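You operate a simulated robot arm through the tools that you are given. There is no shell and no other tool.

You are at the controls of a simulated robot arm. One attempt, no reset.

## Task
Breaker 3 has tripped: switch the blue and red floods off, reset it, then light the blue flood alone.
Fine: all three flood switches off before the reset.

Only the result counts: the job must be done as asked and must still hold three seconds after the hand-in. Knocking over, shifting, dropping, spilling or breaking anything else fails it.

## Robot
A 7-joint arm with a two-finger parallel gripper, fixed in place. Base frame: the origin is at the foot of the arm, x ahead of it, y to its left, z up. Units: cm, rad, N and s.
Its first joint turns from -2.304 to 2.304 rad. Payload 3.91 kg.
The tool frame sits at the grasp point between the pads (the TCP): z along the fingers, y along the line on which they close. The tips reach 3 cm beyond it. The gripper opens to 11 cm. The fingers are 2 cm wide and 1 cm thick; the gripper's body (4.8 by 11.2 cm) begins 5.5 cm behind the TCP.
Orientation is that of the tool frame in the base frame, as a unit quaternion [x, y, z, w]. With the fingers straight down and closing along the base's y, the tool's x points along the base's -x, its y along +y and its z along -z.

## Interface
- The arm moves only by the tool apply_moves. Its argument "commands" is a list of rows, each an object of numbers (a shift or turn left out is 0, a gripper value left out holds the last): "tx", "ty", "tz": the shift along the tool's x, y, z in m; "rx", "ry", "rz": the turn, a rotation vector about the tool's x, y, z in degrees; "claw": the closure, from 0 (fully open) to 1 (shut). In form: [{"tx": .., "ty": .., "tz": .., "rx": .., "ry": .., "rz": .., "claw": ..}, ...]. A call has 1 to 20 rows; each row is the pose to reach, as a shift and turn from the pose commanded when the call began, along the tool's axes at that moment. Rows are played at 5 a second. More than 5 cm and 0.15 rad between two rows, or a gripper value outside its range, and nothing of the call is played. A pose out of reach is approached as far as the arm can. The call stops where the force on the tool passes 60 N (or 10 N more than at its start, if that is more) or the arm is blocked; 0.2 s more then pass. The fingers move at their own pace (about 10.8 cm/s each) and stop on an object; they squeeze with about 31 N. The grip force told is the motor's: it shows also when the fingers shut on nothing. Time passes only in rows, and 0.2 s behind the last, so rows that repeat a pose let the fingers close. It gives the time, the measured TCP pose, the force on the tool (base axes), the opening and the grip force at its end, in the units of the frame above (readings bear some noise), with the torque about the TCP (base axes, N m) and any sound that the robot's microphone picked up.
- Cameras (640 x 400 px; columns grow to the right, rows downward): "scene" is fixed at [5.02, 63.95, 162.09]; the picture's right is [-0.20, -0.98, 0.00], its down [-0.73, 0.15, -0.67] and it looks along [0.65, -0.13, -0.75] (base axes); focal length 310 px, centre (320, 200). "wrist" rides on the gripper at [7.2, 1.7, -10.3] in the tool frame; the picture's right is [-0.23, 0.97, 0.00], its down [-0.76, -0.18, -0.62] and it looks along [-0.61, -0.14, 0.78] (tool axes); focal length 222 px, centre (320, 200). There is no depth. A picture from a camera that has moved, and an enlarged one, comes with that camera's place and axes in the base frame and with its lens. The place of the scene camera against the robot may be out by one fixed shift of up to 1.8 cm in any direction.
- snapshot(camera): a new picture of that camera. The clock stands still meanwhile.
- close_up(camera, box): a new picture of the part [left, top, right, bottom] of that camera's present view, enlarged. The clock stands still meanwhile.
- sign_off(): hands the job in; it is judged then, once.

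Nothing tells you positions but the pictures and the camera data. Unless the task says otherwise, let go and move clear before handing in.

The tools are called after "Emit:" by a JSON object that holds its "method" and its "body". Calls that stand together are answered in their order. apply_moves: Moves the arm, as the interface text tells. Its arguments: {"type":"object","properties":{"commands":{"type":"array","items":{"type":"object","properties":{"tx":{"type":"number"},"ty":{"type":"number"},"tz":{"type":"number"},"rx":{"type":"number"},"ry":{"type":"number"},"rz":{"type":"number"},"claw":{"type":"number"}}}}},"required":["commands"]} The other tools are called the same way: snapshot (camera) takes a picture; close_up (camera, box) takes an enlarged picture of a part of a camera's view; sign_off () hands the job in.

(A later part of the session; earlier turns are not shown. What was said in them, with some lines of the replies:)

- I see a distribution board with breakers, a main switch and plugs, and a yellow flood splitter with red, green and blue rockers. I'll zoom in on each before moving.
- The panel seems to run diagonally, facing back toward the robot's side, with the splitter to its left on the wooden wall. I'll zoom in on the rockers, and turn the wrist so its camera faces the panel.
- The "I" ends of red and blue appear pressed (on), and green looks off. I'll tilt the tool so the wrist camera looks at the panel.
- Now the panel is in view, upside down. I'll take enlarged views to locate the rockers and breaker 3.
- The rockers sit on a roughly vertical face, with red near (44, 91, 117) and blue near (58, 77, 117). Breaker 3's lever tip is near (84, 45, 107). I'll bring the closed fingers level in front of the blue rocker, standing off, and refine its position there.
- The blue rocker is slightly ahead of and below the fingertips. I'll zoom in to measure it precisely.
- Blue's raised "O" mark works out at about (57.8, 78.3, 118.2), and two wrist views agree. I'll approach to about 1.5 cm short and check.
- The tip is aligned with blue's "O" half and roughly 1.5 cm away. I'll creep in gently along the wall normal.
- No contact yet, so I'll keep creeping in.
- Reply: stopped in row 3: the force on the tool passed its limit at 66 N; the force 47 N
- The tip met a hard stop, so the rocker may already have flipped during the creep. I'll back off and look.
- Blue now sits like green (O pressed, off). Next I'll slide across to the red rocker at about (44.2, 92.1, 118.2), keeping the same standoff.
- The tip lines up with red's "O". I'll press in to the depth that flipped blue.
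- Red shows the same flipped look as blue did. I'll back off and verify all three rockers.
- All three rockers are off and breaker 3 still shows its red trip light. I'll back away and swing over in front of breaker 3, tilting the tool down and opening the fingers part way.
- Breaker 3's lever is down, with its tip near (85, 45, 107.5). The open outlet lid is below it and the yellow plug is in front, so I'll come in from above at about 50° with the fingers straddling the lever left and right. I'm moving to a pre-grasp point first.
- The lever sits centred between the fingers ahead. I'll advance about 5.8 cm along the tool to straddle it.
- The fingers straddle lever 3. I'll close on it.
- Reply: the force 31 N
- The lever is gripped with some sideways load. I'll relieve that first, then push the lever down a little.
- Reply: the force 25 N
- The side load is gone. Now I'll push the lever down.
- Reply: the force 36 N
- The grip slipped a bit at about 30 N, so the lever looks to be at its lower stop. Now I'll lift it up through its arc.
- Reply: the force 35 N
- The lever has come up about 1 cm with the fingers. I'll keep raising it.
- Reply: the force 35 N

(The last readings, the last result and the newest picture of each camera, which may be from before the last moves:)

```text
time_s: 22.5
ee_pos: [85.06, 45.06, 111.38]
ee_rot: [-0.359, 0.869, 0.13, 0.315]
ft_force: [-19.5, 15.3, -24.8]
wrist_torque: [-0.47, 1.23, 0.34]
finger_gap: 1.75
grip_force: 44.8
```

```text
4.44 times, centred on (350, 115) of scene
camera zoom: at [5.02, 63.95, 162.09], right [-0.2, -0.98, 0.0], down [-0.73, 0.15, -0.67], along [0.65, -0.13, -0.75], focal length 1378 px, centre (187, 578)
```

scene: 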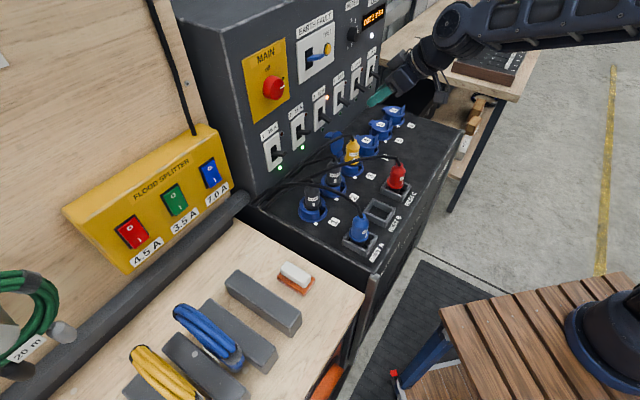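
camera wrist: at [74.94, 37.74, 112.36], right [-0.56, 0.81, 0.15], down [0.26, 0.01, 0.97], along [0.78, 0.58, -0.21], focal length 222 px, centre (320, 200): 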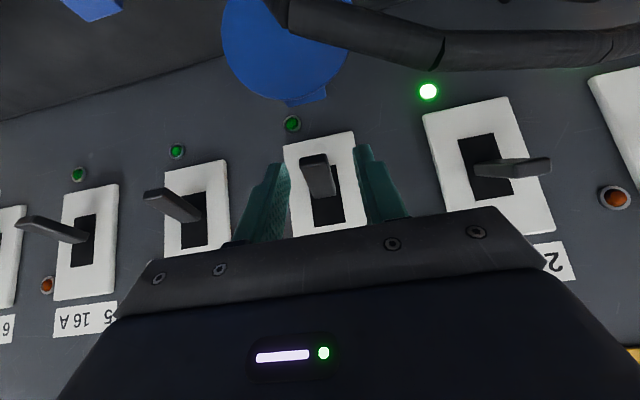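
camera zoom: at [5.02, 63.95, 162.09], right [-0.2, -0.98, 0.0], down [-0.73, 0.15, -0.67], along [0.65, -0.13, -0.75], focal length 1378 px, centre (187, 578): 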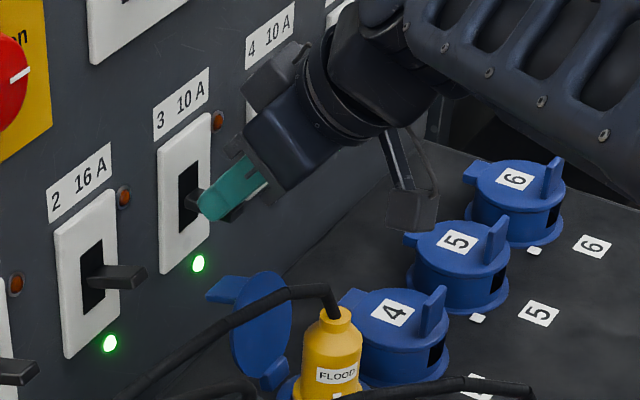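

Breaker 3's green light is on and the trip light is out. I'll release, retreat along the tool axis, and check that it holds.

Emit:
{"method": "apply_moves", "body": {"commands": [{"claw": 0.6}, {"claw": 0.6}, {"claw": 0.6}, {"tz": -0.02}, {"tz": -0.04}, {"tz": -0.06}, {"tz": -0.08}, {"tz": -0.1}]}}

Emit:
{"method": "snapshot", "body": {"camera": "wrist"}}

Emit:
{"method": "close_up", "body": {"camera": "scene", "box": [250, 50, 430, 260]}}

```text
time_s: 24.3
ee_pos: [80.57, 40.23, 119.09]
ee_rot: [-0.36, 0.869, 0.131, 0.314]
ft_force: [-0.6, 0.3, 0.1]
wrist_torque: [0.03, 0.04, 0.02]
finger_gap: 4.4
grip_force: 0.0
```

```text
taken
camera wrist: at [70.67, 32.84, 122.36], right [-0.56, 0.81, 0.15], down [0.26, 0.01, 0.97], along [0.78, 0.58, -0.21], focal length 222 px, centre (320, 200)
```

wrist: 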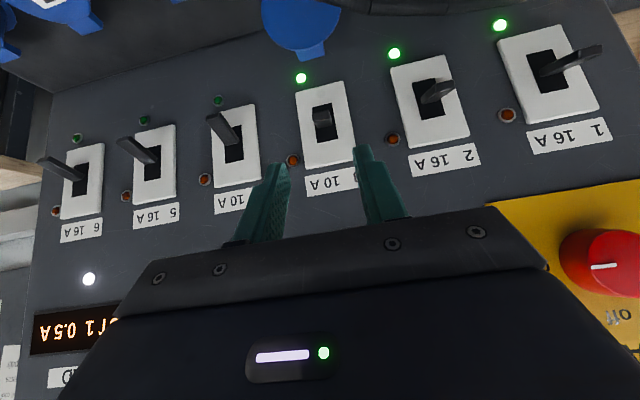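

```text
1.90 times, centred on (340, 155) of scene
camera zoom: at [5.02, 63.95, 162.09], right [-0.2, -0.98, 0.0], down [-0.73, 0.15, -0.67], along [0.65, -0.13, -0.75], focal length 590 px, centre (282, 286)
```

zoom: 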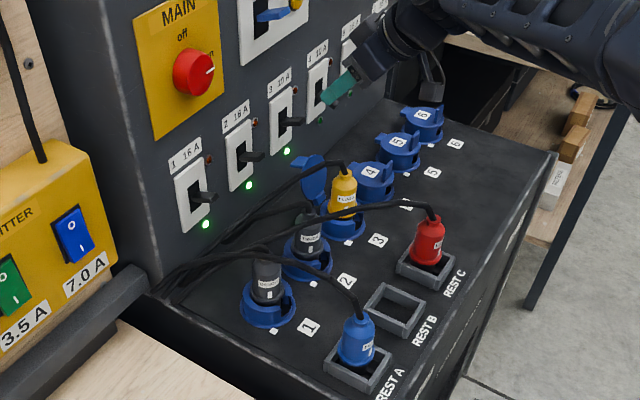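

Breaker 3 holds on, with breakers 1 and 2 still lit. I'll close the fingers, level the tool and return in front of the blue rocker.

Emit:
{"method": "apply_moves", "body": {"commands": [{"tx": 0.0042, "ty": 0.0429, "tz": -0.0035, "ry": -4, "claw": 1}, {"tx": 0.0084, "ty": 0.0858, "tz": -0.007, "ry": -8}, {"tx": 0.0125, "ty": 0.1288, "tz": -0.0104, "ry": -12}, {"tx": 0.0167, "ty": 0.1717, "tz": -0.0139, "ry": -16}, {"tx": 0.0209, "ty": 0.2146, "tz": -0.0174, "ry": -20}, {"tx": 0.0251, "ty": 0.2575, "tz": -0.0209, "ry": -24}, {"tx": 0.0293, "ty": 0.3004, "tz": -0.0244, "ry": -28}, {"tx": 0.0334, "ty": 0.3434, "tz": -0.0278, "ry": -32}, {"tx": 0.0376, "ty": 0.3863, "tz": -0.0313, "ry": -36}, {"tx": 0.0418, "ty": 0.4292, "tz": -0.0348, "ry": -40}]}}

Emit:
{"method": "snapshot", "body": {"camera": "wrist"}}

Emit:
{"method": "snapshot", "body": {"camera": "scene"}}

```text
time_s: 26.5
ee_pos: [46.36, 66.95, 119.09]
ee_rot: [-0.292, 0.709, 0.246, 0.594]
ft_force: [0.2, -0.4, 1.0]
wrist_torque: [-0.01, 0.01, 0.02]
finger_gap: 0.0
grip_force: 30.9
```

```text
taken
camera wrist: at [36.96, 60.01, 113.73], right [-0.66, 0.72, 0.23], down [-0.21, -0.47, 0.86], along [0.72, 0.52, 0.46], focal length 222 px, centre (320, 200)
```

wrist: 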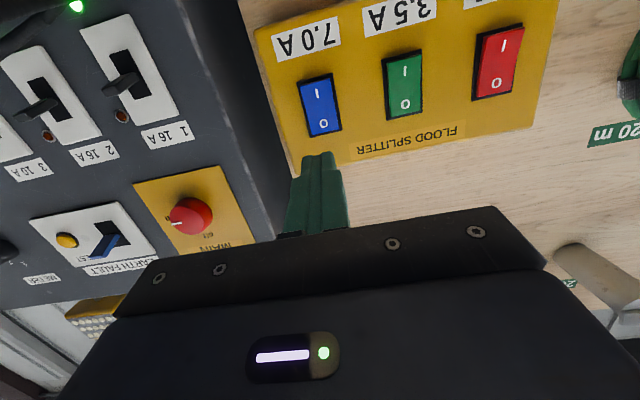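

```text
taken
```

scene: 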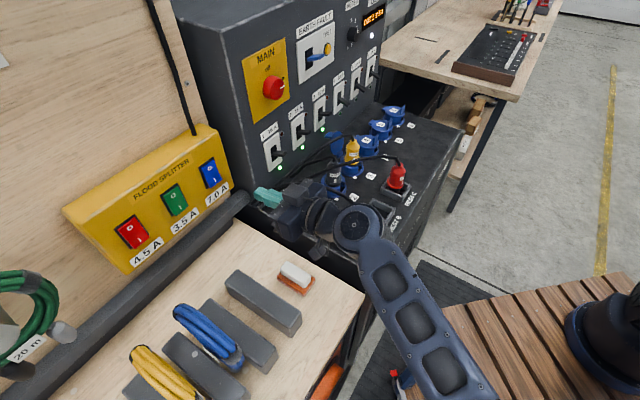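

The rocker states still look unchanged. I'll approach blue's lower "I" half, stopping about 2 cm short.

Emit:
{"method": "apply_moves", "body": {"commands": [{"tx": 0.0037, "tz": 0.0066}, {"tx": 0.0284, "tz": 0.0312}, {"tx": 0.024, "tz": 0.0559}, {"tx": 0.0218, "tz": 0.0805}, {"tx": 0.0195, "tz": 0.1052}]}}

Emit:
{"method": "snapshot", "body": {"camera": "wrist"}}

Emit:
{"method": "close_up", "body": {"camera": "scene", "box": [160, 130, 280, 215]}}

```text
time_s: 27.7
ee_pos: [53.31, 74.03, 114.98]
ee_rot: [-0.294, 0.709, 0.246, 0.592]
ft_force: [-0.8, -0.4, -0.5]
wrist_torque: [-0.05, -0.02, -0.03]
finger_gap: 0.0
grip_force: 31.1
```

```text
taken
camera wrist: at [43.87, 67.19, 109.76], right [-0.66, 0.72, 0.22], down [-0.21, -0.46, 0.86], along [0.72, 0.52, 0.46], focal length 222 px, centre (320, 200)
```

wrist: 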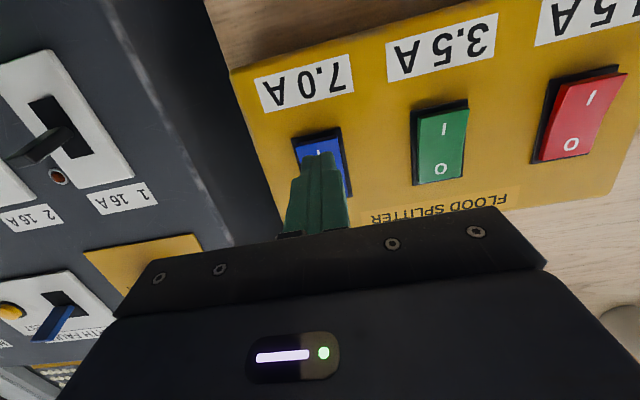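

```text
4.71 times, centred on (220, 172) of scene
camera zoom: at [5.02, 63.95, 162.09], right [-0.2, -0.98, 0.0], down [-0.73, 0.15, -0.67], along [0.65, -0.13, -0.75], focal length 1459 px, centre (791, 329)
```

zoom: 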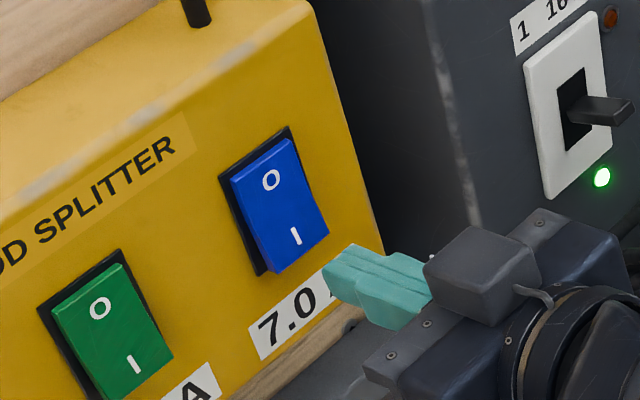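

The tip is aligned with blue's "I". I'll press in gently.

Emit:
{"method": "apply_moves", "body": {"commands": [{"tx": -0.0055, "tz": 0.0148}, {"tx": -0.0064, "tz": 0.0197}, {"tx": -0.0068, "tz": 0.0222}, {"tx": -0.0073, "tz": 0.0246}, {"tx": -0.0077, "tz": 0.0271}, {"tx": -0.0082, "tz": 0.0296}, {"tx": -0.0085, "tz": 0.0315}]}}

Emit:
{"method": "close_up", "body": {"camera": "wrist", "box": [250, 60, 410, 200]}}

```text
time_s: 29.2
ee_pos: [55.63, 76.01, 115.43]
ee_rot: [-0.293, 0.709, 0.245, 0.593]
ft_force: [-22.0, -25.0, 1.4]
wrist_torque: [0.08, -0.21, -0.08]
finger_gap: 0.0
grip_force: 31.1
stopped in row 7: the force on the tool passed its limit at 69 N (the readings are from after the stop); the commanded pose is now the measured one
```

```text
2.86 times, centred on (330, 130) of wrist
camera zoom: at [46.18, 69.05, 110.18], right [-0.66, 0.72, 0.22], down [-0.21, -0.46, 0.86], along [0.72, 0.52, 0.46], focal length 635 px, centre (291, 400)
```

zoom: 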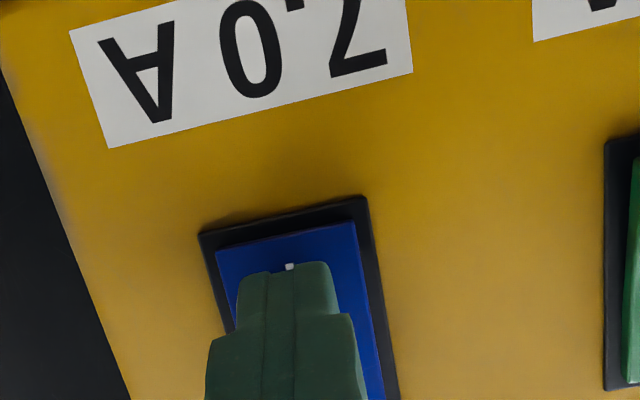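

The press reached a firm stop. I'll back well clear and check everything.

Emit:
{"method": "apply_moves", "body": {"commands": [{"tx": 0.0035, "tz": -0.02}, {"tx": 0.006, "tz": -0.05}, {"tx": -0.01, "tz": -0.09}, {"tx": -0.03, "tz": -0.13}, {"tx": -0.05, "tz": -0.17}, {"tx": -0.05, "tz": -0.21}]}}

Emit:
{"method": "close_up", "body": {"camera": "scene", "box": [80, 130, 260, 260]}}

Emit:
{"method": "close_up", "body": {"camera": "scene", "box": [240, 0, 400, 190]}}

Emit:
{"method": "snapshot", "body": {"camera": "wrist"}}

Emit:
{"method": "snapshot", "body": {"camera": "scene"}}

```text
time_s: 30.6
ee_pos: [41.96, 62.18, 124.12]
ee_rot: [-0.293, 0.71, 0.245, 0.591]
ft_force: [1.4, -0.7, -0.2]
wrist_torque: [0.0, -0.03, 0.03]
finger_gap: 0.02
grip_force: 31.1
```

```text
3.08 times, centred on (170, 195) of scene
camera zoom: at [5.02, 63.95, 162.09], right [-0.2, -0.98, 0.0], down [-0.73, 0.15, -0.67], along [0.65, -0.13, -0.75], focal length 954 px, centre (782, 215)
```

zoom: 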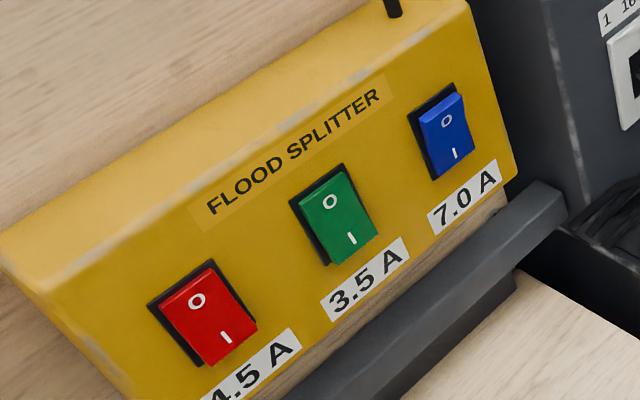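

```text
2.11 times, centred on (320, 95) of scene
camera zoom: at [5.02, 63.95, 162.09], right [-0.2, -0.98, 0.0], down [-0.73, 0.15, -0.67], along [0.65, -0.13, -0.75], focal length 653 px, centre (320, 421)
```

zoom: 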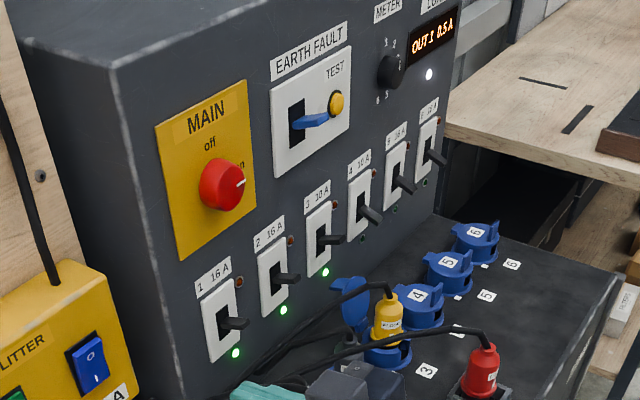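

```text
taken
camera wrist: at [32.58, 55.29, 118.76], right [-0.66, 0.72, 0.22], down [-0.21, -0.46, 0.86], along [0.72, 0.52, 0.46], focal length 222 px, centre (320, 200)
```

wrist: 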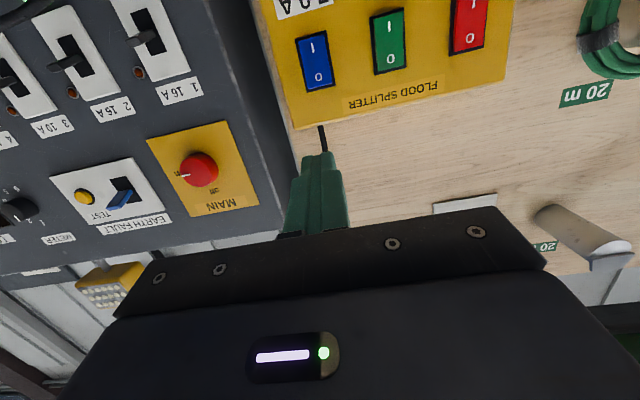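

```text
taken
```

scene: 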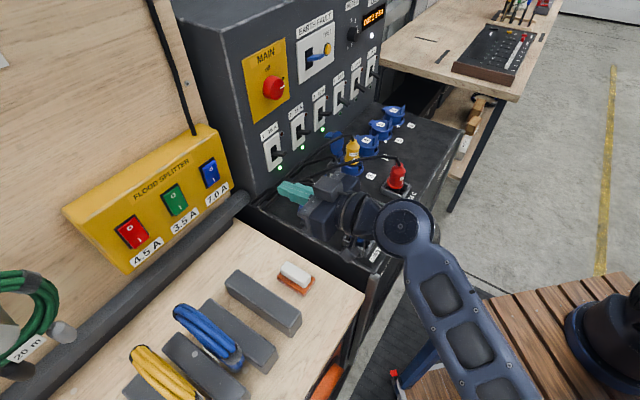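

Blue is on, red and green are off, and breaker 3 is lit. I'll wait a few seconds to confirm it doesn't trip again.

Emit:
{"method": "apply_moves", "body": {"commands": [{"tz": -0.01}, {"tz": -0.02}, {"tz": -0.02}, {"tz": -0.02}, {"tz": -0.02}, {"tz": -0.02}, {"tz": -0.02}, {"tz": -0.02}, {"tz": -0.02}, {"tz": -0.02}, {"tz": -0.02}, {"tz": -0.02}, {"tz": -0.02}, {"tz": -0.02}, {"tz": -0.02}, {"tz": -0.02}, {"tz": -0.02}, {"tz": -0.02}, {"tz": -0.02}, {"tz": -0.02}]}}

Emit:
{"method": "close_up", "body": {"camera": "scene", "box": [100, 50, 400, 260]}}

Emit:
{"method": "close_up", "body": {"camera": "scene", "box": [240, 70, 360, 190]}}

```text
time_s: 34.9
ee_pos: [40.25, 60.85, 124.43]
ee_rot: [-0.293, 0.71, 0.244, 0.592]
ft_force: [1.3, 0.2, 0.1]
wrist_torque: [-0.01, -0.01, -0.04]
finger_gap: 0.0
grip_force: 30.4
```

```text
1.90 times, centred on (250, 155) of scene
camera zoom: at [5.02, 63.95, 162.09], right [-0.2, -0.98, 0.0], down [-0.73, 0.15, -0.67], along [0.65, -0.13, -0.75], focal length 590 px, centre (453, 286)
```

zoom: 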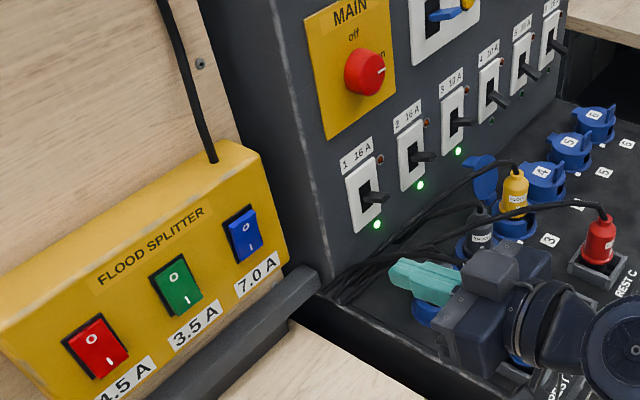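

```text
3.33 times, centred on (300, 130) of scene
camera zoom: at [5.02, 63.95, 162.09], right [-0.2, -0.98, 0.0], down [-0.73, 0.15, -0.67], along [0.65, -0.13, -0.75], focal length 1034 px, centre (387, 433)
```

zoom: 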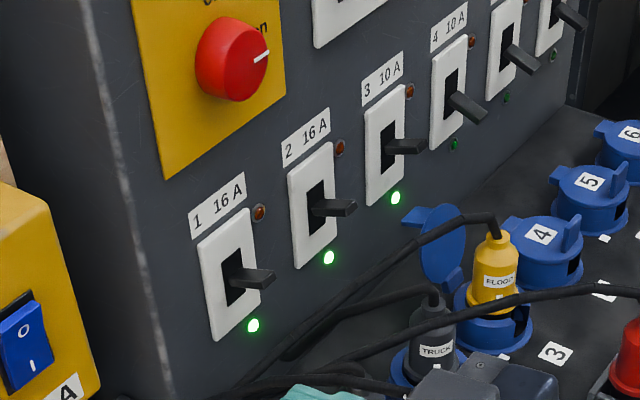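

Breaker 3 is still on after more than four seconds. Blue is the only flood switched on, nothing else has moved, and the arm is clear, so I'm handing in.

Emit:
{"method": "sign_off", "body": {}}

```text
The job is handed in.
```

Breaker 3 is reset and the blue flood is the only one switched on. I handed the job in with the arm let go and clear of the panel.

- **Before the reset:** I switched blue and red off. Green looked off from the start, so all three switches were off.
- **Reset:** I pushed breaker 3's lever down to its stop, then raised it. Its red trip light went out and its green light came on.
- **Blue flood:** I then switched blue on. Breaker 3's green light was still on more than four seconds later, with red and green still off.
- **Everything else:** Nothing was knocked or shifted that I could see. Breakers 1 and 2 stayed lit throughout.

The floods themselves aren't in view of either camera, so I judged them by their switch positions and the breaker light. Pressing blue met a hard stop just over the 60 N force limit both times, and the switch showed no visible damage.
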